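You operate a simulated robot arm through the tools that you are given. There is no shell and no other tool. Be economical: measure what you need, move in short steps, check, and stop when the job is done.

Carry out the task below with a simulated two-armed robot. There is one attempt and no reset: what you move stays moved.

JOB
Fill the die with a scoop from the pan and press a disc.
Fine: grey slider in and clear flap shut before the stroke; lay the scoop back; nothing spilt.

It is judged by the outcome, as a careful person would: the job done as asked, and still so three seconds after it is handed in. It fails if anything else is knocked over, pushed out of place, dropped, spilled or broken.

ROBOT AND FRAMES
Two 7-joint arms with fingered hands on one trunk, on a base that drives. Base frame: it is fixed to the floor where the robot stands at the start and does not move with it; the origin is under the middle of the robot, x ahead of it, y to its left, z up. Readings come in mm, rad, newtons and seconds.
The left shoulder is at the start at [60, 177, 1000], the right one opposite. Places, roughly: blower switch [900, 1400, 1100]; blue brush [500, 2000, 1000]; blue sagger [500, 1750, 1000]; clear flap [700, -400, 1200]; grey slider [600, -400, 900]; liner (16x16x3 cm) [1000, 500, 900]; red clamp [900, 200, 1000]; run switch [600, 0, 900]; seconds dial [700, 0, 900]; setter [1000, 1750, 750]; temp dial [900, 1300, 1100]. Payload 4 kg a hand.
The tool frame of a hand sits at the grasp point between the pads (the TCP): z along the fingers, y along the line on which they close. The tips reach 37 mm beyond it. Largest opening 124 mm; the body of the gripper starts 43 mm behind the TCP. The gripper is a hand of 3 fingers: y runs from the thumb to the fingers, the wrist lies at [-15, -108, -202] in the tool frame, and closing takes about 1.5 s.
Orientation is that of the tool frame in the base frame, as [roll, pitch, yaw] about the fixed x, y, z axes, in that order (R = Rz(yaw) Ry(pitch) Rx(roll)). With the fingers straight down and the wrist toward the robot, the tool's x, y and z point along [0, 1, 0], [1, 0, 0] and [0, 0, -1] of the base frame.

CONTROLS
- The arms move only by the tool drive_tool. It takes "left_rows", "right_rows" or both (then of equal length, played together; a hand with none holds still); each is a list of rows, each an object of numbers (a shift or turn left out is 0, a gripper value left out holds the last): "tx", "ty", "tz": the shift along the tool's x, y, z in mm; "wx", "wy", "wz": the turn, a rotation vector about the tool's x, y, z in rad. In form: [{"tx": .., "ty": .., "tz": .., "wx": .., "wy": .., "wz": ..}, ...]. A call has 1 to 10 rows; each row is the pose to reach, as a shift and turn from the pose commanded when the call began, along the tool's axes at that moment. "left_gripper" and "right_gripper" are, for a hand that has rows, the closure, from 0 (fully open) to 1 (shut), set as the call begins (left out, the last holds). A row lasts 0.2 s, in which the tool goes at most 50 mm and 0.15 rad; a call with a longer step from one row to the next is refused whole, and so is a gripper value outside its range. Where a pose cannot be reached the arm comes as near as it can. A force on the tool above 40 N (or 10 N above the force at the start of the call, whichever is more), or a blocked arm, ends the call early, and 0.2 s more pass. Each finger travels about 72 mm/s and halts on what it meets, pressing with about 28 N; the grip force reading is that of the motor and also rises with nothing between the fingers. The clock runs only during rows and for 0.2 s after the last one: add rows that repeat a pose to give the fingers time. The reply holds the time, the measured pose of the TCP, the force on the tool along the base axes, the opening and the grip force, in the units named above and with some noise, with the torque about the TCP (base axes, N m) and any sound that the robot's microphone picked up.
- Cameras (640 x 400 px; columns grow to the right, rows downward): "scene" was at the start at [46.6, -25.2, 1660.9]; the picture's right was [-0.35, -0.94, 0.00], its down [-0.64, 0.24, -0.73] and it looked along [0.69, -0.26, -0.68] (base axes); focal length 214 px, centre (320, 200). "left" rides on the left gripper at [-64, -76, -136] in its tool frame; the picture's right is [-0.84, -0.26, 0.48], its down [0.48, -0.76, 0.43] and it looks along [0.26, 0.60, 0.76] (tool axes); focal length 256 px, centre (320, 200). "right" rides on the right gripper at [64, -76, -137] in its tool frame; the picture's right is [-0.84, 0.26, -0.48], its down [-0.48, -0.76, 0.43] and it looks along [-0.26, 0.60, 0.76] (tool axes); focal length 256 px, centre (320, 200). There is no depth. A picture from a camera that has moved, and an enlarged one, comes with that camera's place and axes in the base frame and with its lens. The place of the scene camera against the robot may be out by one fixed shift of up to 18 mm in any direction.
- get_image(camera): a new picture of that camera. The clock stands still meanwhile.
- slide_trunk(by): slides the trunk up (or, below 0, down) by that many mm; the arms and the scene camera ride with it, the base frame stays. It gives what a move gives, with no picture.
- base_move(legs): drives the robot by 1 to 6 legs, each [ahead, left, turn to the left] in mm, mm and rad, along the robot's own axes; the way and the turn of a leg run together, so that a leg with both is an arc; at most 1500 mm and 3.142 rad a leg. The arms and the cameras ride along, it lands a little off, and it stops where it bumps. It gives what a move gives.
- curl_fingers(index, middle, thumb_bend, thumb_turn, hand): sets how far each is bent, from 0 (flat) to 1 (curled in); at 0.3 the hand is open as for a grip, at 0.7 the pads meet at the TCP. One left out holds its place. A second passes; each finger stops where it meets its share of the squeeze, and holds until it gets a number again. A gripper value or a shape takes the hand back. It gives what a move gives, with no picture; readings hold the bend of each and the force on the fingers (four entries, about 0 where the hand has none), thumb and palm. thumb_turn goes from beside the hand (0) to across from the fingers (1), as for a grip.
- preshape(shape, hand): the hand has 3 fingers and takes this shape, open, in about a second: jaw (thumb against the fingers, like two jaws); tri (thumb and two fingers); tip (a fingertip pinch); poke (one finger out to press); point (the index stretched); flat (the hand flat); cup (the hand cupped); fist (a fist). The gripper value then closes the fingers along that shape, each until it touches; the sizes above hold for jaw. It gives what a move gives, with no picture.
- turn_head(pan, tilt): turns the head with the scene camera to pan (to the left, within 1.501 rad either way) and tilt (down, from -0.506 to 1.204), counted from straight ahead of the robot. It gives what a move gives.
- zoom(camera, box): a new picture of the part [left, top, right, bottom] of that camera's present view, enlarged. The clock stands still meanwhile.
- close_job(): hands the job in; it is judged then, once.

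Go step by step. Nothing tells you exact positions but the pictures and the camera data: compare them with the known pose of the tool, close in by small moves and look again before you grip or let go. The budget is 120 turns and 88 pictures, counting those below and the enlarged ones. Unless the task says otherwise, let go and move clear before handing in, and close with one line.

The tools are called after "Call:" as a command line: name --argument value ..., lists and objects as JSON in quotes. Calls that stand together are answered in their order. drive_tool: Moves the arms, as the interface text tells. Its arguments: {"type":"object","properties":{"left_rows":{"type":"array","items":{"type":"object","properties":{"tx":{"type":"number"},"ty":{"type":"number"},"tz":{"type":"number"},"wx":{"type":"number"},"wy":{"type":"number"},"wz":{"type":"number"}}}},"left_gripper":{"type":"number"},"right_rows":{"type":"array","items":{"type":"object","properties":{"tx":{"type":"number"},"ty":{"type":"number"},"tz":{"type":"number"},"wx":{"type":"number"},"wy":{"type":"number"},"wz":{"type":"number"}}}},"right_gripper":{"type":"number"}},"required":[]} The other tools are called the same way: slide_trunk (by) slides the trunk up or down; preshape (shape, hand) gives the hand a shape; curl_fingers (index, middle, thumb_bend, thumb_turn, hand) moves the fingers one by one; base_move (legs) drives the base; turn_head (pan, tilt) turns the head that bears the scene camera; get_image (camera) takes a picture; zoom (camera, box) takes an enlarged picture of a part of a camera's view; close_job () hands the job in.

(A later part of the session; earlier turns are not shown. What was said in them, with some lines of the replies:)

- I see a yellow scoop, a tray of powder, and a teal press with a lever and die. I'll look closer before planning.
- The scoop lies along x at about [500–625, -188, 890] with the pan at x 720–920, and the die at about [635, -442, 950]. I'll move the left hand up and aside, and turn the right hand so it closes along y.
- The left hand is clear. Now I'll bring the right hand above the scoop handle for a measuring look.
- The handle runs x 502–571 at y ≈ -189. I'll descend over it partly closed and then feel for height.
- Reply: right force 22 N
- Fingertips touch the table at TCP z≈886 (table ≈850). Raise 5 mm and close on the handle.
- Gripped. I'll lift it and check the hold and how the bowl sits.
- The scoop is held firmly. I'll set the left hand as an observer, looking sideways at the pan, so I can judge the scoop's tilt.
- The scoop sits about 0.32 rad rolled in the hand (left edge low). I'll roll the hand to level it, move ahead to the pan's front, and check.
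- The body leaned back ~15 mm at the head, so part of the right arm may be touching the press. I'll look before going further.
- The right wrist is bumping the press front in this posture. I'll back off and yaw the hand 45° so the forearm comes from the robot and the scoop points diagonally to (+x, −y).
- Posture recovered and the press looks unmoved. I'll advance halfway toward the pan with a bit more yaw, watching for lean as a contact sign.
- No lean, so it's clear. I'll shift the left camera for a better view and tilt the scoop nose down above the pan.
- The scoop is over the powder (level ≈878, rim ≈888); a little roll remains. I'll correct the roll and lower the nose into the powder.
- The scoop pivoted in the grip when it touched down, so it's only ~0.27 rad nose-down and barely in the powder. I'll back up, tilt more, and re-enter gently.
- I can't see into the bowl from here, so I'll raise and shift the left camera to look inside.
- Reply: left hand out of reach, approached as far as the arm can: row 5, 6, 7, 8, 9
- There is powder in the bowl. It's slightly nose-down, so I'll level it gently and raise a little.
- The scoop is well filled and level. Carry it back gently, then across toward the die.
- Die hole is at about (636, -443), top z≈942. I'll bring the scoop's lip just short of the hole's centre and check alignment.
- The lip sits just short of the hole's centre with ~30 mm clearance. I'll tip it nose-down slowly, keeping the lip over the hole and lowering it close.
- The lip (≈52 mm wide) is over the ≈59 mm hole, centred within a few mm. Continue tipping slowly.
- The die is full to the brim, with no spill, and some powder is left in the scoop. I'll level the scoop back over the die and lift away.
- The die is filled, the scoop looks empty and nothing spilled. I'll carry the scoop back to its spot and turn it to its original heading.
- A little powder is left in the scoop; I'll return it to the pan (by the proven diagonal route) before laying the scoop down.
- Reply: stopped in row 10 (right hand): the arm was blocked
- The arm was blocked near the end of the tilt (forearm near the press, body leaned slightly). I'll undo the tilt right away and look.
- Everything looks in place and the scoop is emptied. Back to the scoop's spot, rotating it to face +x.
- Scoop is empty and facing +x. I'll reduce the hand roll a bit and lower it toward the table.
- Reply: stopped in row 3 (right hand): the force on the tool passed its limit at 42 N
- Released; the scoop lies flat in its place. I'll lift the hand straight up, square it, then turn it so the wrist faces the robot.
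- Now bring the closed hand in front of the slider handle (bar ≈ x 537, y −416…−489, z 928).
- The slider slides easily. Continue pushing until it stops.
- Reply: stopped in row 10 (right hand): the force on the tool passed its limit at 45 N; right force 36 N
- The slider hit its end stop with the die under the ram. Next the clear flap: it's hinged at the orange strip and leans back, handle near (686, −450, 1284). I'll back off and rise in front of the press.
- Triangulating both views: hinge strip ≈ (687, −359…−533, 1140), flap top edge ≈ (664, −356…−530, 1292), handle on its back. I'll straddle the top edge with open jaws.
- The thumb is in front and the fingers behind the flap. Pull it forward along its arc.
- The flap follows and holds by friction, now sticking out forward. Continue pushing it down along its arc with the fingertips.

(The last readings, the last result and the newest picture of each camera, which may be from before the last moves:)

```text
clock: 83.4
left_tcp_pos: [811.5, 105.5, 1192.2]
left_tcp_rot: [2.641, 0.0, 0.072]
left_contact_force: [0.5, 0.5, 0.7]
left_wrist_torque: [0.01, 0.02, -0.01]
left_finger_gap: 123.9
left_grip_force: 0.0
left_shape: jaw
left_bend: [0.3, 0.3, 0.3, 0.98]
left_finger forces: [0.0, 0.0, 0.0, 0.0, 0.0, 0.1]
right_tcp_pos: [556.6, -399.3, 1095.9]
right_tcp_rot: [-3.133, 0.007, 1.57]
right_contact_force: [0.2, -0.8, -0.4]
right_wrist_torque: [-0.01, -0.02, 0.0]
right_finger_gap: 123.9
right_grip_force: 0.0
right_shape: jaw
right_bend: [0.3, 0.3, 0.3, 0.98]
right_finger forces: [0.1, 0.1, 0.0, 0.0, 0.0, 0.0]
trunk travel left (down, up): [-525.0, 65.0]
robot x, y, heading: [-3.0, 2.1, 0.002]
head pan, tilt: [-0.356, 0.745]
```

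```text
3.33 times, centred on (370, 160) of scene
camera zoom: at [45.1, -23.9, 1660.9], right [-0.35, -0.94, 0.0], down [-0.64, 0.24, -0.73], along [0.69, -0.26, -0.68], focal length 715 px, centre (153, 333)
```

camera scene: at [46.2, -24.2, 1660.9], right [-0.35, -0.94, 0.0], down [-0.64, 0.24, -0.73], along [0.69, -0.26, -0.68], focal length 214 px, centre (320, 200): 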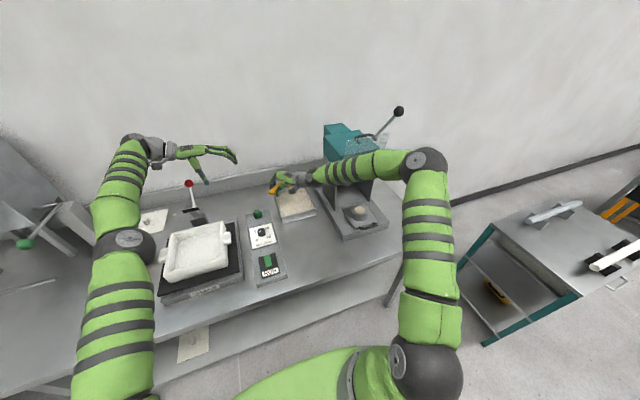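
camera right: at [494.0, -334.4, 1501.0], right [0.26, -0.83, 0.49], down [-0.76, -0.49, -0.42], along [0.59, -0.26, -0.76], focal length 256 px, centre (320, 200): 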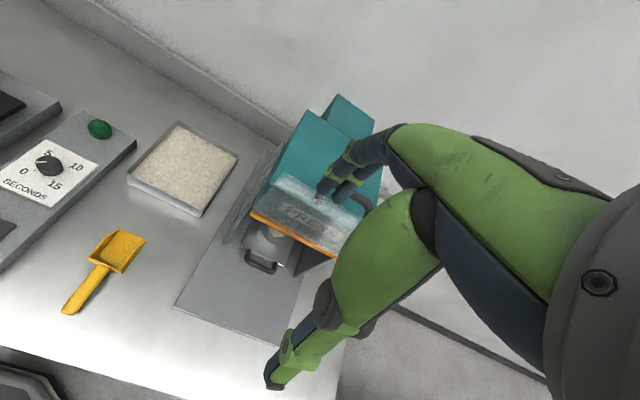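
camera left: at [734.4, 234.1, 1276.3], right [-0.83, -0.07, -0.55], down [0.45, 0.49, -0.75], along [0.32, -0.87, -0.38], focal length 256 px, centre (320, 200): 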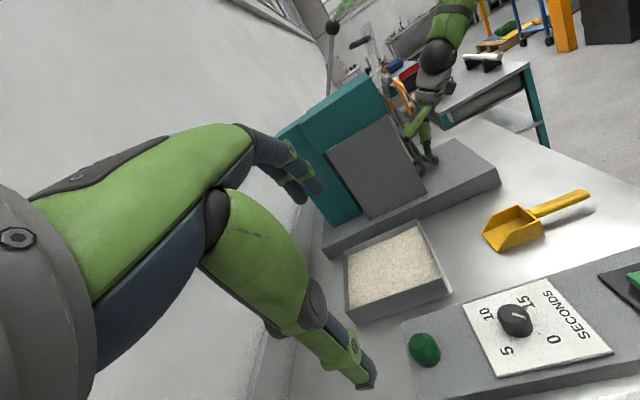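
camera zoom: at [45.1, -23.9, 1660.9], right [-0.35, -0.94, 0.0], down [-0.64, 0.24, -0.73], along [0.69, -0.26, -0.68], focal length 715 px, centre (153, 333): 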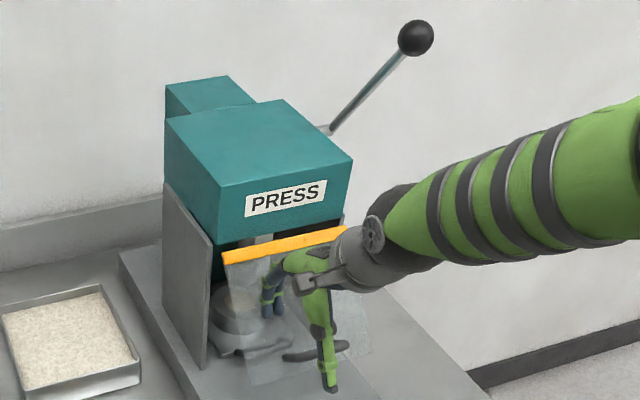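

The flap is most of the way down and stays put. I'll back off, close the hand, and push the flap handle in to shut it.

Call:
drive_tool --right_rows '[{"ty": -20, "tz": -8}, {"ty": -55, "tz": -8}, {"ty": -95, "tz": -8}, {"ty": -125, "tz": 0}, {"ty": -125, "tx": -25, "tz": 30}, {"ty": -125, "tx": -47, "tz": 65}, {"ty": -125, "tx": -47, "tz": 86}]'

Call:
drive_tool --right_gripper 1.0 --right_rows '[{"ty": 0}, {"ty": 0}, {"ty": 0}, {"ty": 0}, {"ty": 0}, {"ty": 0}, {"ty": 0}, {"ty": 20}, {"ty": 50}, {"ty": 80}]'

Call:
drive_tool --right_rows '[{"ty": 15}, {"ty": 30}, {"ty": 45}, {"ty": 60}, {"ty": 75}, {"ty": 88}, {"ty": 100}, {"ty": 112}, {"ty": 122}, {"ty": 130}]'

Call:
zoom --camera "scene" --box '[300, 100, 440, 220]'

```text
clock: 85.2
left_tcp_pos: [812.2, 106.2, 1191.6]
left_tcp_rot: [2.642, -0.001, 0.071]
left_contact_force: [-0.5, 0.3, 0.0]
left_wrist_torque: [-0.01, -0.01, 0.02]
left_finger_gap: 123.8
left_grip_force: 0.1
left_shape: jaw
left_bend: [0.3, 0.3, 0.3, 0.98]
left_finger forces: [0.1, 0.0, 0.0, 0.1, 0.0, 0.0]
right_tcp_pos: [384.6, -517.1, 1019.9]
right_tcp_rot: [-3.14, 0.037, 1.386]
right_contact_force: [0.7, 0.4, -0.6]
right_wrist_torque: [0.0, -0.03, -0.02]
right_finger_gap: 123.9
right_grip_force: 0.1
right_shape: jaw
right_bend: [0.3, 0.3, 0.3, 0.98]
right_finger forces: [0.0, 0.1, 0.0, 0.0, 0.0, 0.1]
trunk travel left (down, up): [-525.0, 65.0]
robot x, y, heading: [1.3, 6.8, -0.002]
head pan, tilt: [-0.356, 0.745]
stopped in row 7 (right hand): the arm was blocked; the commanded pose is now the measured one
```

```text
clock: 87.4
left_tcp_pos: [810.9, 104.5, 1192.2]
left_tcp_rot: [2.643, -0.001, 0.073]
left_contact_force: [-0.1, -0.7, -0.2]
left_wrist_torque: [0.0, -0.03, 0.01]
left_finger_gap: 123.7
left_grip_force: 0.1
left_shape: jaw
left_bend: [0.3, 0.3, 0.3, 0.98]
left_finger forces: [0.0, 0.0, 0.1, 0.0, 0.0, 0.0]
right_tcp_pos: [441.1, -549.2, 1012.8]
right_tcp_rot: [-3.129, 0.045, 1.348]
right_contact_force: [3.7, 2.9, 0.8]
right_wrist_torque: [-0.24, 0.37, -0.04]
right_finger_gap: 0.0
right_grip_force: 28.0
right_shape: jaw
right_bend: [0.7, 0.7, 0.71, 1.0]
right_finger forces: [0.0, 0.0, 0.0, 0.0, 0.0, 0.1]
right hand out of reach, approached as far as the arm can: row 10
trunk travel left (down, up): [-525.0, 65.0]
robot x, y, heading: [-2.0, 0.1, 0.001]
head pan, tilt: [-0.356, 0.745]
```

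```text
clock: 89.6
left_tcp_pos: [811.8, 106.3, 1191.7]
left_tcp_rot: [2.642, -0.001, 0.072]
left_contact_force: [-0.1, -0.2, 0.0]
left_wrist_torque: [0.0, 0.02, -0.02]
left_finger_gap: 123.8
left_grip_force: 0.0
left_shape: jaw
left_bend: [0.3, 0.3, 0.3, 0.98]
left_finger forces: [0.0, 0.1, 0.0, 0.1, 0.0, 0.0]
right_tcp_pos: [583.9, -554.2, 1018.7]
right_tcp_rot: [-3.139, 0.038, 1.387]
right_contact_force: [0.1, 0.2, 0.9]
right_wrist_torque: [-0.03, 0.0, -0.02]
right_finger_gap: 0.2
right_grip_force: 27.9
right_shape: jaw
right_bend: [0.7, 0.7, 0.71, 1.0]
right_finger forces: [0.0, 0.1, 0.0, 0.0, 0.0, 0.0]
right hand out of reach, approached as far as the arm can: row 1
trunk travel left (down, up): [-525.0, 65.0]
robot x, y, heading: [-2.8, -2.0, 0.004]
head pan, tilt: [-0.356, 0.745]
```

```text
3.33 times, centred on (370, 160) of scene
camera zoom: at [45.6, -24.2, 1660.9], right [-0.35, -0.94, 0.0], down [-0.64, 0.24, -0.73], along [0.69, -0.26, -0.68], focal length 715 px, centre (153, 333)
```

zoom: 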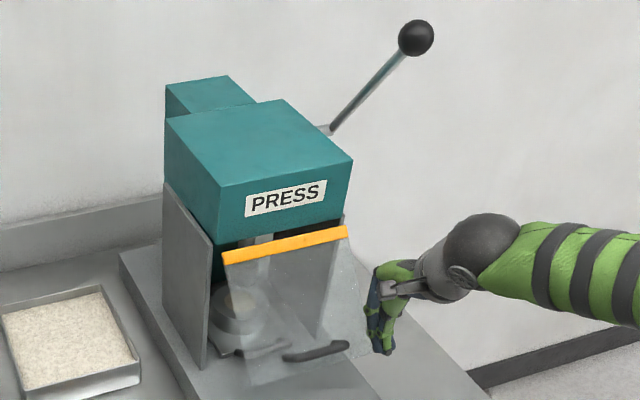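

The back-off ran into the arm's inner limit, and the hand ended beside the flap; nothing was touched. I'll go round to the front of the flap at the right height.

Call:
drive_tool --right_rows '[{"tx": -5, "ty": -28, "tz": 3}, {"tx": -10, "ty": -55, "tz": 6}, {"tx": -15, "ty": -83, "tz": 9}, {"tx": 20, "ty": -89, "tz": 9, "wz": -0.06}, {"tx": 55, "ty": -96, "tz": 9, "wz": -0.12}, {"tx": 91, "ty": -102, "tz": 9, "wz": -0.184}, {"tx": 91, "ty": -102, "tz": 9, "wz": -0.184}]'

```text
clock: 91.2
left_tcp_pos: [811.1, 105.3, 1191.3]
left_tcp_rot: [2.642, 0.0, 0.07]
left_contact_force: [0.4, -0.9, -0.3]
left_wrist_torque: [0.03, 0.03, -0.01]
left_finger_gap: 123.7
left_grip_force: 0.0
left_shape: jaw
left_bend: [0.3, 0.3, 0.3, 0.98]
left_finger forces: [0.1, 0.0, 0.1, 0.0, 0.0, 0.0]
right_tcp_pos: [500.3, -447.0, 1005.9]
right_tcp_rot: [-3.132, 0.037, 1.57]
right_contact_force: [0.4, -0.5, -0.2]
right_wrist_torque: [0.02, -0.02, -0.01]
right_finger_gap: 0.1
right_grip_force: 28.0
right_shape: jaw
right_bend: [0.7, 0.7, 0.71, 1.0]
right_finger forces: [0.0, 0.1, 0.0, 0.0, 0.0, 0.1]
trunk travel left (down, up): [-525.0, 65.0]
robot x, y, heading: [0.4, 5.2, -0.001]
head pan, tilt: [-0.356, 0.745]
```

Now push the flap in (+x).

Call:
drive_tool --right_rows '[{"ty": 16}, {"ty": 32}, {"ty": 48}, {"ty": 64}, {"ty": 78}, {"ty": 92}, {"ty": 104}, {"ty": 114}, {"ty": 124}, {"ty": 132}]'

Call:
zoom --camera "scene" --box '[300, 100, 440, 220]'

```text
clock: 93.4
left_tcp_pos: [811.7, 106.6, 1192.8]
left_tcp_rot: [2.64, 0.0, 0.071]
left_contact_force: [0.1, 0.3, 0.4]
left_wrist_torque: [0.01, 0.02, 0.01]
left_finger_gap: 123.6
left_grip_force: 0.0
left_shape: jaw
left_bend: [0.3, 0.3, 0.3, 0.98]
left_finger forces: [0.0, 0.1, 0.0, 0.1, 0.1, 0.0]
right_tcp_pos: [632.9, -446.1, 1007.4]
right_tcp_rot: [-3.134, 0.039, 1.571]
right_contact_force: [-5.1, -0.8, 10.8]
right_wrist_torque: [-0.15, -0.06, -0.07]
right_finger_gap: 0.0
right_grip_force: 27.8
right_shape: jaw
right_bend: [0.7, 0.7, 0.71, 1.0]
right_finger forces: [0.0, 11.5, 0.1, 0.0, 0.1, 0.0]
trunk travel left (down, up): [-525.0, 65.0]
robot x, y, heading: [-0.5, 2.5, -0.0]
head pan, tilt: [-0.356, 0.745]
```

```text
3.33 times, centred on (370, 160) of scene
camera zoom: at [44.2, -23.5, 1661.2], right [-0.35, -0.94, 0.0], down [-0.64, 0.24, -0.73], along [0.69, -0.26, -0.68], focal length 715 px, centre (153, 333)
```

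zoom: 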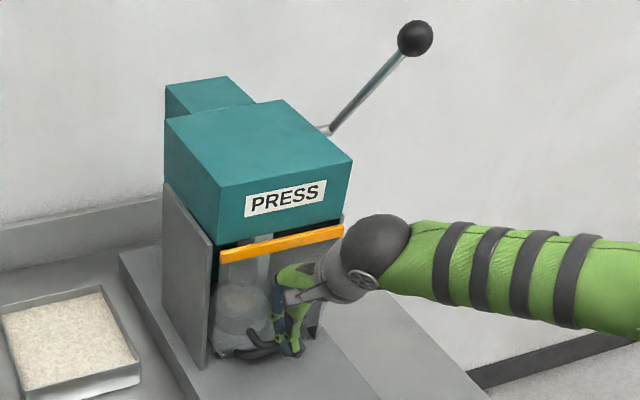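

Call:
drive_tool --right_rows '[{"ty": 6}, {"ty": 12}, {"ty": 18}, {"ty": 24}, {"ty": 28}]'

Call:
drive_tool --right_rows '[{"ty": -20}, {"ty": -50}, {"ty": -85}, {"ty": -110}]'

Call:
zoom --camera "scene" --box '[300, 90, 440, 230]'

```text
clock: 94.1
left_tcp_pos: [808.5, 105.1, 1195.4]
left_tcp_rot: [2.641, -0.001, 0.069]
left_contact_force: [0.2, 0.0, 0.5]
left_wrist_torque: [-0.01, -0.01, 0.03]
left_finger_gap: 123.9
left_grip_force: 0.0
left_shape: jaw
left_bend: [0.3, 0.3, 0.3, 0.98]
left_finger forces: [0.0, 0.0, 0.0, 0.0, 0.0, 0.0]
right_tcp_pos: [639.6, -447.2, 1006.2]
right_tcp_rot: [-3.127, 0.037, 1.569]
right_contact_force: [-24.1, 2.5, 18.0]
right_wrist_torque: [-0.1, -0.56, -0.04]
right_finger_gap: 0.1
right_grip_force: 27.8
right_shape: jaw
right_bend: [0.7, 0.7, 0.7, 1.0]
right_finger forces: [0.0, 49.0, 0.0, 0.0, 0.1, 0.1]
trunk travel left (down, up): [-525.0, 65.0]
robot x, y, heading: [-4.8, 0.6, -0.006]
head pan, tilt: [-0.356, 0.745]
stopped in row 3 (right hand): the force on the tool passed its limit at 46 N (the readings are from after the stop); the commanded pose is now the measured one
```

```text
clock: 95.1
left_tcp_pos: [810.1, 105.0, 1191.9]
left_tcp_rot: [2.642, 0.0, 0.068]
left_contact_force: [-0.9, 0.2, -0.7]
left_wrist_torque: [-0.04, 0.03, 0.01]
left_finger_gap: 123.6
left_grip_force: 0.1
left_shape: jaw
left_bend: [0.3, 0.3, 0.3, 0.98]
left_finger forces: [0.0, 0.0, 0.1, 0.0, 0.1, 0.0]
right_tcp_pos: [532.8, -447.6, 1005.2]
right_tcp_rot: [-3.126, 0.037, 1.569]
right_contact_force: [0.2, 0.6, 0.4]
right_wrist_torque: [0.0, 0.03, -0.01]
right_finger_gap: 0.0
right_grip_force: 28.3
right_shape: jaw
right_bend: [0.7, 0.7, 0.72, 1.0]
right_finger forces: [0.0, 0.0, 0.1, 0.0, 0.0, 0.0]
trunk travel left (down, up): [-525.0, 65.0]
robot x, y, heading: [-6.3, 1.2, 0.0]
head pan, tilt: [-0.356, 0.745]
```

```text
2.86 times, centred on (370, 160) of scene
camera zoom: at [44.5, -23.7, 1660.9], right [-0.35, -0.94, 0.0], down [-0.64, 0.24, -0.73], along [0.69, -0.26, -0.68], focal length 613 px, centre (177, 314)
```

zoom: 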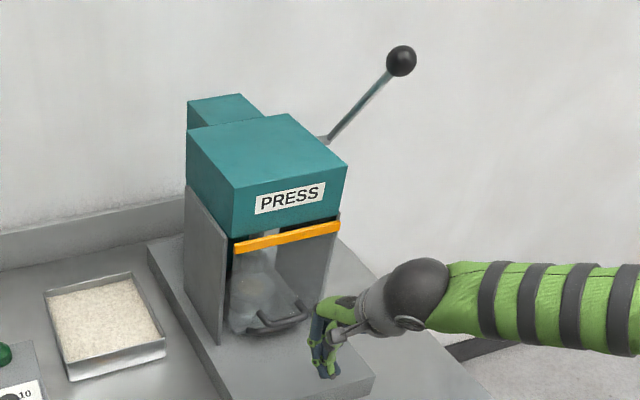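

The flap is shut against its stop. The lever ball is at ≈(716, −594, 1349), with its pivot behind near (807, −565, 1208). I'll raise the opened hand in front of it, tilted 45° so the fingers come over the ball.

Call:
drive_tool --right_gripper 0.15 --right_rows '[{"tx": -10, "tz": -30}, {"tx": -30, "tz": -70}, {"tx": -51, "tz": -113}, {"tx": -72, "tz": -156}, {"tx": -93, "tz": -199}, {"tx": -114, "tz": -242}, {"tx": -135, "tz": -285}, {"tx": -147, "tz": -300}]'

Call:
drive_tool --right_rows '[{"wx": -0.13, "ty": 10, "tz": -20}, {"wx": -0.26, "ty": 25, "tz": -45}, {"wx": -0.39, "ty": 45, "tz": -70}, {"wx": -0.52, "ty": 65, "tz": -90}, {"wx": -0.65, "ty": 90, "tz": -100}, {"wx": -0.785, "ty": 115, "tz": -101}, {"wx": -0.785, "ty": 126, "tz": -101}, {"wx": -0.785, "ty": 126, "tz": -101}]'

Call:
get_image --camera "right"

```text
clock: 96.9
left_tcp_pos: [814.0, 103.5, 1190.1]
left_tcp_rot: [2.644, 0.004, 0.069]
left_contact_force: [0.5, -0.2, 0.5]
left_wrist_torque: [-0.04, -0.02, -0.01]
left_finger_gap: 123.8
left_grip_force: 0.0
left_shape: jaw
left_bend: [0.3, 0.3, 0.3, 0.98]
left_finger forces: [0.0, 0.1, 0.1, 0.0, 0.1, 0.0]
right_tcp_pos: [540.0, -584.4, 1307.2]
right_tcp_rot: [-3.123, 0.03, 1.564]
right_contact_force: [0.1, 0.0, 0.1]
right_wrist_torque: [0.05, 0.04, 0.02]
right_finger_gap: 105.6
right_grip_force: 0.1
right_shape: jaw
right_bend: [0.32, 0.34, 0.0, 0.98]
right_finger forces: [0.1, 0.1, 0.1, 0.0, 0.0, 0.0]
trunk travel left (down, up): [-525.0, 65.0]
robot x, y, heading: [-0.5, 1.6, -0.003]
head pan, tilt: [-0.356, 0.745]
```

```text
clock: 98.7
left_tcp_pos: [811.8, 104.3, 1190.7]
left_tcp_rot: [2.642, 0.0, 0.071]
left_contact_force: [0.0, -1.1, 0.1]
left_wrist_torque: [-0.01, -0.01, -0.01]
left_finger_gap: 123.8
left_grip_force: 0.0
left_shape: jaw
left_bend: [0.3, 0.3, 0.3, 0.98]
left_finger forces: [0.0, 0.0, 0.1, 0.0, 0.0, 0.1]
right_tcp_pos: [664.7, -579.5, 1410.0]
right_tcp_rot: [2.371, 0.037, 1.568]
right_contact_force: [0.2, -0.5, -0.7]
right_wrist_torque: [-0.01, -0.03, 0.04]
right_finger_gap: 105.7
right_grip_force: 0.0
right_shape: jaw
right_bend: [0.32, 0.34, 0.0, 0.98]
right_finger forces: [0.1, 0.1, 0.1, 0.0, 0.0, 0.0]
trunk travel left (down, up): [-525.0, 65.0]
robot x, y, heading: [-1.9, 1.6, -0.002]
head pan, tilt: [-0.356, 0.745]
```

```text
5 pictures are left
camera right: at [516.1, -515.8, 1451.0], right [-0.15, -0.82, 0.56], down [-0.24, -0.51, -0.82], along [0.96, -0.26, -0.12], focal length 256 px, centre (320, 200)
```

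right: 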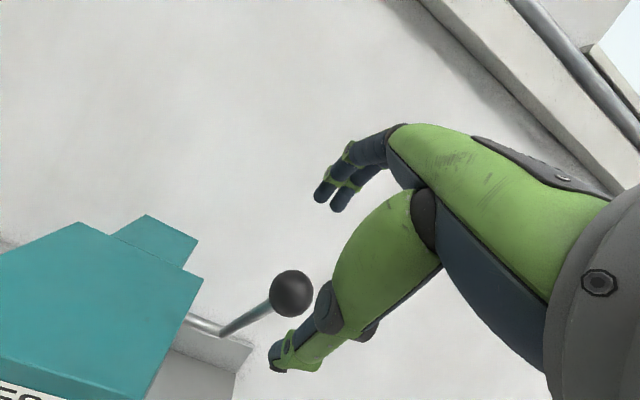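

The ball is at ≈(716, −595, 1345), pivot ≈(844, −591, 1181). Advance around the ball and close on it.

Call:
drive_tool --right_rows '[{"tx": -13, "ty": -2, "tz": 5}, {"tx": -13, "ty": -4, "tz": 25}, {"tx": -13, "ty": -6, "tz": 45}, {"tx": -13, "ty": -8, "tz": 65}, {"tx": -13, "ty": -8.7, "tz": 80}]'

Call:
zoom --camera "right" --box '[220, 120, 460, 400]'

```text
clock: 99.9
left_tcp_pos: [811.7, 104.9, 1191.9]
left_tcp_rot: [2.642, -0.001, 0.07]
left_contact_force: [-1.1, 0.3, -0.2]
left_wrist_torque: [-0.02, 0.0, -0.01]
left_finger_gap: 123.9
left_grip_force: 0.1
left_shape: jaw
left_bend: [0.3, 0.3, 0.3, 0.98]
left_finger forces: [0.1, 0.1, 0.0, 0.1, 0.1, 0.0]
right_tcp_pos: [716.4, -595.0, 1345.7]
right_tcp_rot: [2.371, 0.036, 1.571]
right_contact_force: [-0.6, 0.2, 0.2]
right_wrist_torque: [-0.02, 0.01, 0.0]
right_finger_gap: 105.4
right_grip_force: 0.1
right_shape: jaw
right_bend: [0.32, 0.34, 0.0, 0.98]
right_finger forces: [0.0, 0.0, 0.1, 0.0, 0.0, 0.0]
trunk travel left (down, up): [-525.0, 65.0]
robot x, y, heading: [-2.0, 1.9, -0.002]
head pan, tilt: [-0.356, 0.745]
```

```text
1.43 times, centred on (340, 260) of right
camera zoom: at [566.4, -531.0, 1387.7], right [-0.15, -0.82, 0.56], down [-0.24, -0.51, -0.82], along [0.96, -0.26, -0.12], focal length 366 px, centre (291, 114)
```

zoom: 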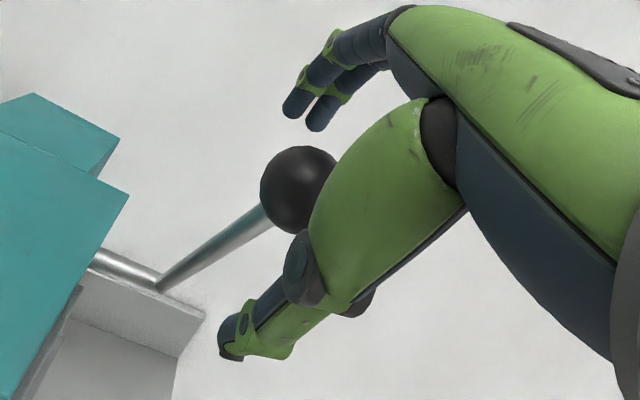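

Call:
drive_tool --right_gripper 1.0 --right_rows '[{"tz": 0}, {"tz": 0}, {"tz": 0}, {"tz": 0}, {"tz": 0}, {"tz": 0}, {"tz": 0}]'

```text
clock: 101.5
left_tcp_pos: [810.7, 104.5, 1192.5]
left_tcp_rot: [2.641, 0.0, 0.071]
left_contact_force: [-0.5, -0.1, 0.5]
left_wrist_torque: [0.0, 0.01, 0.01]
left_finger_gap: 123.7
left_grip_force: 0.0
left_shape: jaw
left_bend: [0.3, 0.3, 0.3, 0.98]
left_finger forces: [0.0, 0.0, 0.0, 0.0, 0.0, 0.1]
right_tcp_pos: [716.4, -594.9, 1345.7]
right_tcp_rot: [2.375, 0.036, 1.57]
right_contact_force: [-7.4, 4.7, -9.9]
right_wrist_torque: [0.06, -0.44, 0.14]
right_finger_gap: 43.7
right_grip_force: 27.6
right_shape: jaw
right_bend: [0.7, 0.7, 0.52, 0.99]
right_finger forces: [15.1, 5.0, 0.0, 0.1, 30.5, 0.0]
trunk travel left (down, up): [-525.0, 65.0]
robot x, y, heading: [-3.7, 3.3, 0.005]
head pan, tilt: [-0.356, 0.745]
```

The ball is held (gap 44 mm). Pull the lever forward and down along its arc, turning the hand with it.

Call:
drive_tool --right_rows '[{"tx": 0.2, "ty": -10, "tz": -0.8, "wx": -0.05}, {"tx": 0.5, "ty": -20.7, "tz": -1.1, "wx": -0.1}, {"tx": 0.8, "ty": -31, "tz": -0.8, "wx": -0.15}, {"tx": 1, "ty": -41.5, "tz": -0.1, "wx": -0.2}, {"tx": 1.3, "ty": -52, "tz": 1.2, "wx": -0.25}, {"tx": 1.6, "ty": -62, "tz": 2.9, "wx": -0.3}, {"tx": 2, "ty": -72, "tz": 5.2, "wx": -0.35}, {"tx": 2.3, "ty": -82.2, "tz": 7.8, "wx": -0.4}, {"tx": 2.6, "ty": -92, "tz": 11.2, "wx": -0.45}, {"tx": 2.9, "ty": -101.8, "tz": 14.9, "wx": -0.5}]'

```text
clock: 103.7
left_tcp_pos: [810.7, 105.3, 1193.4]
left_tcp_rot: [2.639, 0.0, 0.069]
left_contact_force: [-0.5, 0.0, 0.2]
left_wrist_torque: [0.02, 0.03, 0.01]
left_finger_gap: 124.1
left_grip_force: 0.1
left_shape: jaw
left_bend: [0.3, 0.3, 0.3, 0.98]
left_finger forces: [0.0, 0.0, 0.0, 0.0, 0.0, 0.0]
right_tcp_pos: [651.3, -594.7, 1266.3]
right_tcp_rot: [1.869, 0.036, 1.571]
right_contact_force: [-8.0, -0.6, 8.0]
right_wrist_torque: [-0.07, -0.48, -0.11]
right_finger_gap: 44.6
right_grip_force: 28.3
right_shape: jaw
right_bend: [0.7, 0.7, 0.54, 0.99]
right_finger forces: [18.4, 11.9, 0.0, 0.0, 22.1, 0.1]
trunk travel left (down, up): [-525.0, 65.0]
robot x, y, heading: [-3.5, -0.7, -0.006]
head pan, tilt: [-0.356, 0.745]
```

Call:
drive_tool --right_rows '[{"tx": 0.2, "ty": -10, "tz": -0.8, "wx": -0.05}, {"tx": 0.5, "ty": -20.7, "tz": -1.1, "wx": -0.1}, {"tx": 0.8, "ty": -31, "tz": -0.8, "wx": -0.15}, {"tx": 1, "ty": -41.5, "tz": -0.1, "wx": -0.2}, {"tx": 1.3, "ty": -52, "tz": 1.2, "wx": -0.25}, {"tx": 1.6, "ty": -62, "tz": 2.9, "wx": -0.3}, {"tx": 2, "ty": -72, "tz": 5.2, "wx": -0.35}, {"tx": 2.3, "ty": -82.2, "tz": 7.8, "wx": -0.4}, {"tx": 2.6, "ty": -92, "tz": 11.2, "wx": -0.45}, {"tx": 2.9, "ty": -101.8, "tz": 14.9, "wx": -0.5}]'

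Call:
zoom --camera "scene" --box '[300, 90, 460, 230]'

```text
clock: 105.9
left_tcp_pos: [808.7, 105.6, 1194.0]
left_tcp_rot: [2.64, -0.003, 0.07]
left_contact_force: [0.3, 0.3, -0.5]
left_wrist_torque: [-0.03, 0.02, 0.01]
left_finger_gap: 123.8
left_grip_force: 0.1
left_shape: jaw
left_bend: [0.3, 0.3, 0.3, 0.98]
left_finger forces: [0.0, 0.1, 0.0, 0.0, 0.0, 0.1]
right_tcp_pos: [634.0, -596.4, 1164.4]
right_tcp_rot: [1.367, 0.037, 1.57]
right_contact_force: [-26.5, 1.6, 4.5]
right_wrist_torque: [0.1, -0.47, 0.22]
right_finger_gap: 45.4
right_grip_force: 27.8
right_shape: jaw
right_bend: [0.71, 0.71, 0.55, 0.99]
right_finger forces: [20.6, 11.8, 0.0, 0.0, 17.9, 0.1]
right hand out of reach, approached as far as the arm can: row 1, 2, 3
trunk travel left (down, up): [-525.0, 65.0]
robot x, y, heading: [-5.0, 1.1, -0.002]
head pan, tilt: [-0.356, 0.745]
```

```text
2.86 times, centred on (380, 160) of scene
camera zoom: at [40.8, -23.9, 1661.0], right [-0.35, -0.94, 0.0], down [-0.63, 0.24, -0.74], along [0.69, -0.26, -0.68], focal length 613 px, centre (149, 314)
```

zoom: 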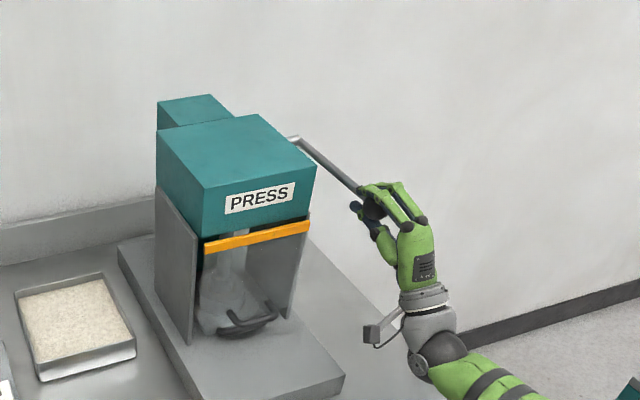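

The lever is level now with no press resistance yet. Continue pulling down with little further hand rotation.

Call:
drive_tool --right_rows '[{"tz": -4}, {"ty": -8.6, "tz": -6, "wx": -0.03}, {"ty": -17.2, "tz": -6.7, "wx": -0.06}, {"ty": -27.5, "tz": -6.5, "wx": -0.09}, {"ty": -37.8, "tz": -5.9, "wx": -0.12}, {"ty": -48, "tz": -4.6, "wx": -0.15}, {"ty": -58.2, "tz": -3, "wx": -0.15}, {"ty": -68, "tz": -0.8, "wx": -0.15}, {"ty": -78, "tz": 1.8, "wx": -0.15}]'

```text
clock: 107.3
left_tcp_pos: [808.7, 105.6, 1192.4]
left_tcp_rot: [2.641, -0.002, 0.069]
left_contact_force: [-0.4, -0.2, -0.7]
left_wrist_torque: [0.01, 0.01, 0.0]
left_finger_gap: 123.8
left_grip_force: 0.1
left_shape: jaw
left_bend: [0.3, 0.3, 0.3, 0.98]
left_finger forces: [0.1, 0.0, 0.0, 0.0, 0.0, 0.0]
right_tcp_pos: [638.0, -597.4, 1128.0]
right_tcp_rot: [1.199, 0.04, 1.57]
right_contact_force: [-10.2, 4.8, 23.5]
right_wrist_torque: [0.08, -0.23, 0.06]
right_finger_gap: 28.3
right_grip_force: 27.9
right_shape: jaw
right_bend: [0.66, 0.71, 0.56, 0.99]
right_finger forces: [29.1, 18.7, 0.0, 0.1, 10.7, 0.0]
trunk travel left (down, up): [-525.0, 65.0]
robot x, y, heading: [-1.1, 0.5, -0.001]
head pan, tilt: [-0.356, 0.745]
stopped in row 7 (right hand): the force on the tool passed its limit at 45 N (the readings are from after the stop); the commanded pose is now the measured one
```

Firm resistance at about 1.2 rad of stroke. I'll press once more to make sure it's at the bottom.

Call:
drive_tool --right_rows '[{"ty": -6}, {"ty": -12}, {"ty": -18}, {"ty": -24}, {"ty": -30}]'

Call:
zoom --camera "scene" --box '[330, 130, 450, 230]'

```text
clock: 107.8
left_tcp_pos: [809.1, 105.0, 1193.1]
left_tcp_rot: [2.64, -0.002, 0.07]
left_contact_force: [-0.1, 0.0, 0.2]
left_wrist_torque: [0.02, 0.0, -0.04]
left_finger_gap: 123.9
left_grip_force: 0.0
left_shape: jaw
left_bend: [0.3, 0.3, 0.3, 0.98]
left_finger forces: [0.1, 0.1, 0.0, 0.0, 0.0, 0.0]
right_tcp_pos: [638.1, -597.1, 1128.5]
right_tcp_rot: [1.187, 0.04, 1.57]
right_contact_force: [-11.6, 6.5, 22.5]
right_wrist_torque: [0.03, -0.16, 0.02]
right_finger_gap: 27.9
right_grip_force: 28.0
right_shape: jaw
right_bend: [0.66, 0.71, 0.56, 0.99]
right_finger forces: [29.7, 17.8, 0.0, 0.0, 10.8, 0.0]
trunk travel left (down, up): [-525.0, 65.0]
robot x, y, heading: [-5.6, 2.4, 0.005]
head pan, tilt: [-0.356, 0.745]
stopped in row 2 (right hand): the force on the tool passed its limit at 43 N (the readings are from after the stop); the commanded pose is now the measured one
```

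```text
4.00 times, centred on (390, 180) of scene
camera zoom: at [41.3, -21.9, 1660.9], right [-0.35, -0.94, 0.0], down [-0.63, 0.24, -0.74], along [0.69, -0.26, -0.68], focal length 858 px, centre (40, 280)
```

zoom: 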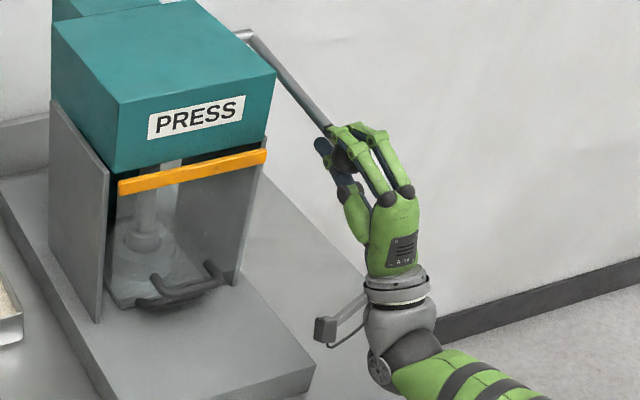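

The ram is down in the die. Hold a moment, then guide the lever back up.

Call:
drive_tool --right_rows '[{"ty": -3}, {"ty": -3}, {"ty": -3}, {"ty": -3}, {"ty": -3}]'

Call:
drive_tool --right_rows '[{"ty": 10, "tz": -4, "wx": 0.03}, {"ty": 20, "tz": -6, "wx": 0.06}, {"ty": 30, "tz": -7, "wx": 0.1}, {"ty": 40, "tz": -6, "wx": 0.15}, {"ty": 50, "tz": -4, "wx": 0.2}, {"ty": 60, "tz": -2, "wx": 0.25}]'

```text
clock: 108.6
left_tcp_pos: [809.0, 104.7, 1192.3]
left_tcp_rot: [2.64, -0.001, 0.069]
left_contact_force: [-0.3, -0.4, -0.2]
left_wrist_torque: [0.01, 0.03, -0.03]
left_finger_gap: 123.7
left_grip_force: 0.0
left_shape: jaw
left_bend: [0.3, 0.3, 0.3, 0.98]
left_finger forces: [0.1, 0.0, 0.0, 0.0, 0.1, 0.1]
right_tcp_pos: [638.3, -597.2, 1127.3]
right_tcp_rot: [1.179, 0.041, 1.571]
right_contact_force: [-12.2, 7.6, 22.8]
right_wrist_torque: [0.02, -0.13, -0.01]
right_finger_gap: 27.8
right_grip_force: 27.9
right_shape: jaw
right_bend: [0.66, 0.71, 0.56, 0.99]
right_finger forces: [29.8, 17.3, 0.0, 0.1, 10.8, 0.0]
trunk travel left (down, up): [-525.0, 65.0]
robot x, y, heading: [-3.6, -0.3, -0.002]
head pan, tilt: [-0.356, 0.745]
stopped in row 4 (right hand): the force on the tool passed its limit at 40 N (the readings are from after the stop); the commanded pose is now the measured one
```

```text
clock: 109.4
left_tcp_pos: [814.4, 108.1, 1191.3]
left_tcp_rot: [2.642, 0.001, 0.072]
left_contact_force: [-0.7, -0.8, -0.2]
left_wrist_torque: [0.0, 0.01, 0.04]
left_finger_gap: 123.9
left_grip_force: 0.1
left_shape: jaw
left_bend: [0.3, 0.3, 0.3, 0.98]
left_finger forces: [0.0, 0.1, 0.1, 0.0, 0.1, 0.0]
right_tcp_pos: [634.1, -596.7, 1143.6]
right_tcp_rot: [1.287, 0.038, 1.569]
right_contact_force: [22.6, -4.0, 7.2]
right_wrist_torque: [0.08, -0.15, -0.16]
right_finger_gap: 44.3
right_grip_force: 28.0
right_shape: jaw
right_bend: [0.69, 0.7, 0.55, 0.99]
right_finger forces: [21.4, 21.3, 0.0, 0.0, 17.2, 0.0]
trunk travel left (down, up): [-525.0, 65.0]
robot x, y, heading: [-1.4, 1.1, 0.007]
head pan, tilt: [-0.356, 0.745]
stopped in row 3 (right hand): the force on the tool passed its limit at 44 N (the readings are from after the stop); the commanded pose is now the measured one
```

Call:
drive_tool --right_rows '[{"ty": -0.8, "tz": 5.6}, {"ty": 15.5, "tz": 8.5, "wx": 0.08}, {"ty": 31.7, "tz": 11.3, "wx": 0.165}, {"ty": 50, "tz": 18, "wx": 0.265}, {"ty": 69.2, "tz": 25.2, "wx": 0.365}, {"ty": 86, "tz": 35.5, "wx": 0.465}, {"ty": 103, "tz": 46.2, "wx": 0.565}]'

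```text
clock: 111.0
left_tcp_pos: [813.3, 105.0, 1190.6]
left_tcp_rot: [2.642, 0.0, 0.073]
left_contact_force: [-0.1, 0.0, 0.1]
left_wrist_torque: [-0.01, 0.03, 0.03]
left_finger_gap: 123.8
left_grip_force: 0.1
left_shape: jaw
left_bend: [0.3, 0.3, 0.3, 0.98]
left_finger forces: [0.0, 0.0, 0.0, 0.1, 0.0, 0.0]
right_tcp_pos: [648.5, -595.1, 1251.6]
right_tcp_rot: [1.855, 0.036, 1.566]
right_contact_force: [20.9, -14.0, -3.9]
right_wrist_torque: [-0.1, -0.61, -0.24]
right_finger_gap: 44.3
right_grip_force: 28.4
right_shape: jaw
right_bend: [0.69, 0.7, 0.55, 1.0]
right_finger forces: [20.9, 25.5, 0.1, 0.0, 17.7, 0.1]
trunk travel left (down, up): [-525.0, 65.0]
robot x, y, heading: [2.0, 0.7, -0.003]
head pan, tilt: [-0.356, 0.745]
```

Call:
drive_tool --right_rows '[{"tx": -2, "ty": 1, "tz": 3}, {"tx": -2, "ty": 21, "tz": 5, "wx": 0.1}, {"tx": -2, "ty": 41, "tz": 8, "wx": 0.2}, {"tx": -2, "ty": 55, "tz": 12.5, "wx": 0.275}, {"tx": -2, "ty": 69, "tz": 17.7, "wx": 0.35}, {"tx": -2, "ty": 82, "tz": 25, "wx": 0.425}, {"tx": -2, "ty": 95, "tz": 32.5, "wx": 0.5}, {"tx": -2, "ty": 103, "tz": 38, "wx": 0.55}]'

```text
clock: 112.8
left_tcp_pos: [814.3, 104.0, 1188.4]
left_tcp_rot: [2.645, 0.002, 0.073]
left_contact_force: [-0.2, -0.4, 0.1]
left_wrist_torque: [-0.01, 0.0, 0.0]
left_finger_gap: 123.6
left_grip_force: 0.0
left_shape: jaw
left_bend: [0.3, 0.3, 0.3, 0.98]
left_finger forces: [0.0, 0.0, 0.1, 0.0, 0.1, 0.0]
right_tcp_pos: [711.9, -593.0, 1340.3]
right_tcp_rot: [2.408, 0.035, 1.569]
right_contact_force: [16.2, -11.3, -17.4]
right_wrist_torque: [-0.22, -0.67, -0.16]
right_finger_gap: 44.0
right_grip_force: 28.2
right_shape: jaw
right_bend: [0.69, 0.7, 0.54, 1.0]
right_finger forces: [20.3, 24.3, 0.1, 0.0, 18.8, 0.0]
trunk travel left (down, up): [-525.0, 65.0]
robot x, y, heading: [0.4, 3.1, 0.0]
head pan, tilt: [-0.356, 0.745]
```

The lever is back at its start. Release the ball and withdraw.

Call:
drive_tool --right_gripper 0.1 --right_rows '[{"tz": 0}, {"tz": 0}, {"tz": 0}, {"tz": 0}, {"tz": 0}, {"tz": 0}, {"tz": -20}, {"tz": -50}, {"tz": -85}, {"tz": -110}]'

Call:
drive_tool --right_rows '[{"tz": -40}, {"tz": -80}, {"tz": -120, "tx": -20}, {"tz": -150, "tx": -40}]'

Call:
get_image --camera "scene"

```text
clock: 115.0
left_tcp_pos: [811.3, 106.6, 1191.7]
left_tcp_rot: [2.642, 0.0, 0.07]
left_contact_force: [-0.3, 0.2, 0.3]
left_wrist_torque: [-0.01, 0.0, 0.0]
left_finger_gap: 123.7
left_grip_force: 0.1
left_shape: jaw
left_bend: [0.3, 0.3, 0.3, 0.98]
left_finger forces: [0.1, 0.0, 0.0, 0.0, 0.0, 0.0]
right_tcp_pos: [636.2, -587.0, 1425.7]
right_tcp_rot: [2.4, 0.039, 1.571]
right_contact_force: [0.1, 0.0, 0.4]
right_wrist_torque: [0.02, 0.0, -0.01]
right_finger_gap: 111.4
right_grip_force: 0.2
right_shape: jaw
right_bend: [0.31, 0.32, 0.19, 0.98]
right_finger forces: [0.0, 0.0, 0.1, 0.0, 0.0, 0.0]
trunk travel left (down, up): [-525.0, 65.0]
robot x, y, heading: [-3.5, 0.9, -0.002]
head pan, tilt: [-0.356, 0.745]
```

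```text
clock: 116.0
left_tcp_pos: [812.0, 105.8, 1193.7]
left_tcp_rot: [2.641, 0.0, 0.072]
left_contact_force: [0.8, -0.1, 0.6]
left_wrist_torque: [0.01, 0.0, 0.02]
left_finger_gap: 124.0
left_grip_force: 0.0
left_shape: jaw
left_bend: [0.3, 0.3, 0.3, 0.98]
left_finger forces: [0.0, 0.0, 0.0, 0.2, 0.0, 0.1]
right_tcp_pos: [535.1, -622.3, 1537.4]
right_tcp_rot: [2.399, 0.039, 1.57]
right_contact_force: [0.0, -0.6, 0.3]
right_wrist_torque: [0.02, -0.02, -0.01]
right_finger_gap: 111.7
right_grip_force: 0.1
right_shape: jaw
right_bend: [0.31, 0.32, 0.19, 0.98]
right_finger forces: [0.0, 0.1, 0.0, 0.0, 0.1, 0.1]
trunk travel left (down, up): [-525.0, 65.0]
robot x, y, heading: [-0.9, 2.4, 0.004]
head pan, tilt: [-0.356, 0.745]
```

```text
1 pictures are left
camera scene: at [45.2, -24.0, 1660.9], right [-0.35, -0.94, 0.0], down [-0.64, 0.24, -0.73], along [0.69, -0.26, -0.68], focal length 214 px, centre (320, 200)
```

scene: 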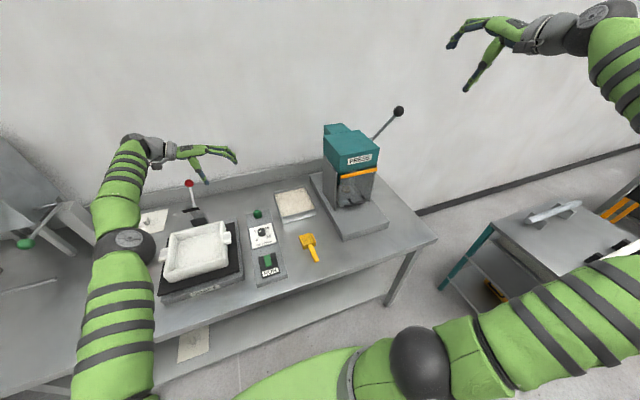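

Everything is in place: scoop back, flap shut, slider in, lever up. One last close look at the die.

Call:
zoom --camera "scene" --box '[320, 160, 390, 230]'

```text
5.71 times, centred on (355, 195) of scene
camera zoom: at [45.2, -24.0, 1660.9], right [-0.35, -0.94, 0.0], down [-0.64, 0.24, -0.73], along [0.69, -0.26, -0.68], focal length 1226 px, centre (120, 229)
```

zoom: 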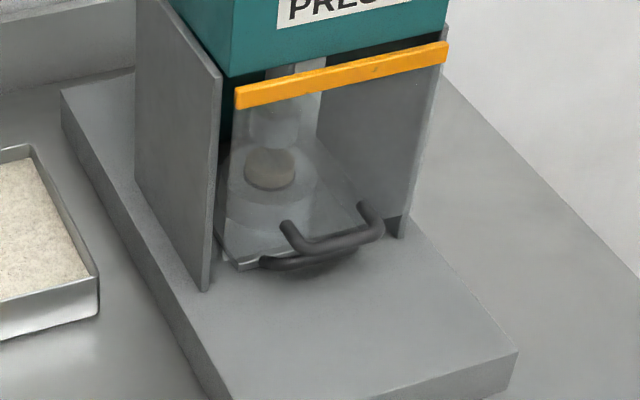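

A pressed disc is visible on the die behind the shut flap, with the ram raised and no spills in view, so I'm handing in.

Call:
close_job

```text
The job is handed in.
```

I filled the die with a scoop from the pan, pushed the slider in, shut the flap and pressed the disc, which is now visible on the die. The scoop is back in its place with its leftover powder returned to the pan. I saw no spills, and the lever is back up.
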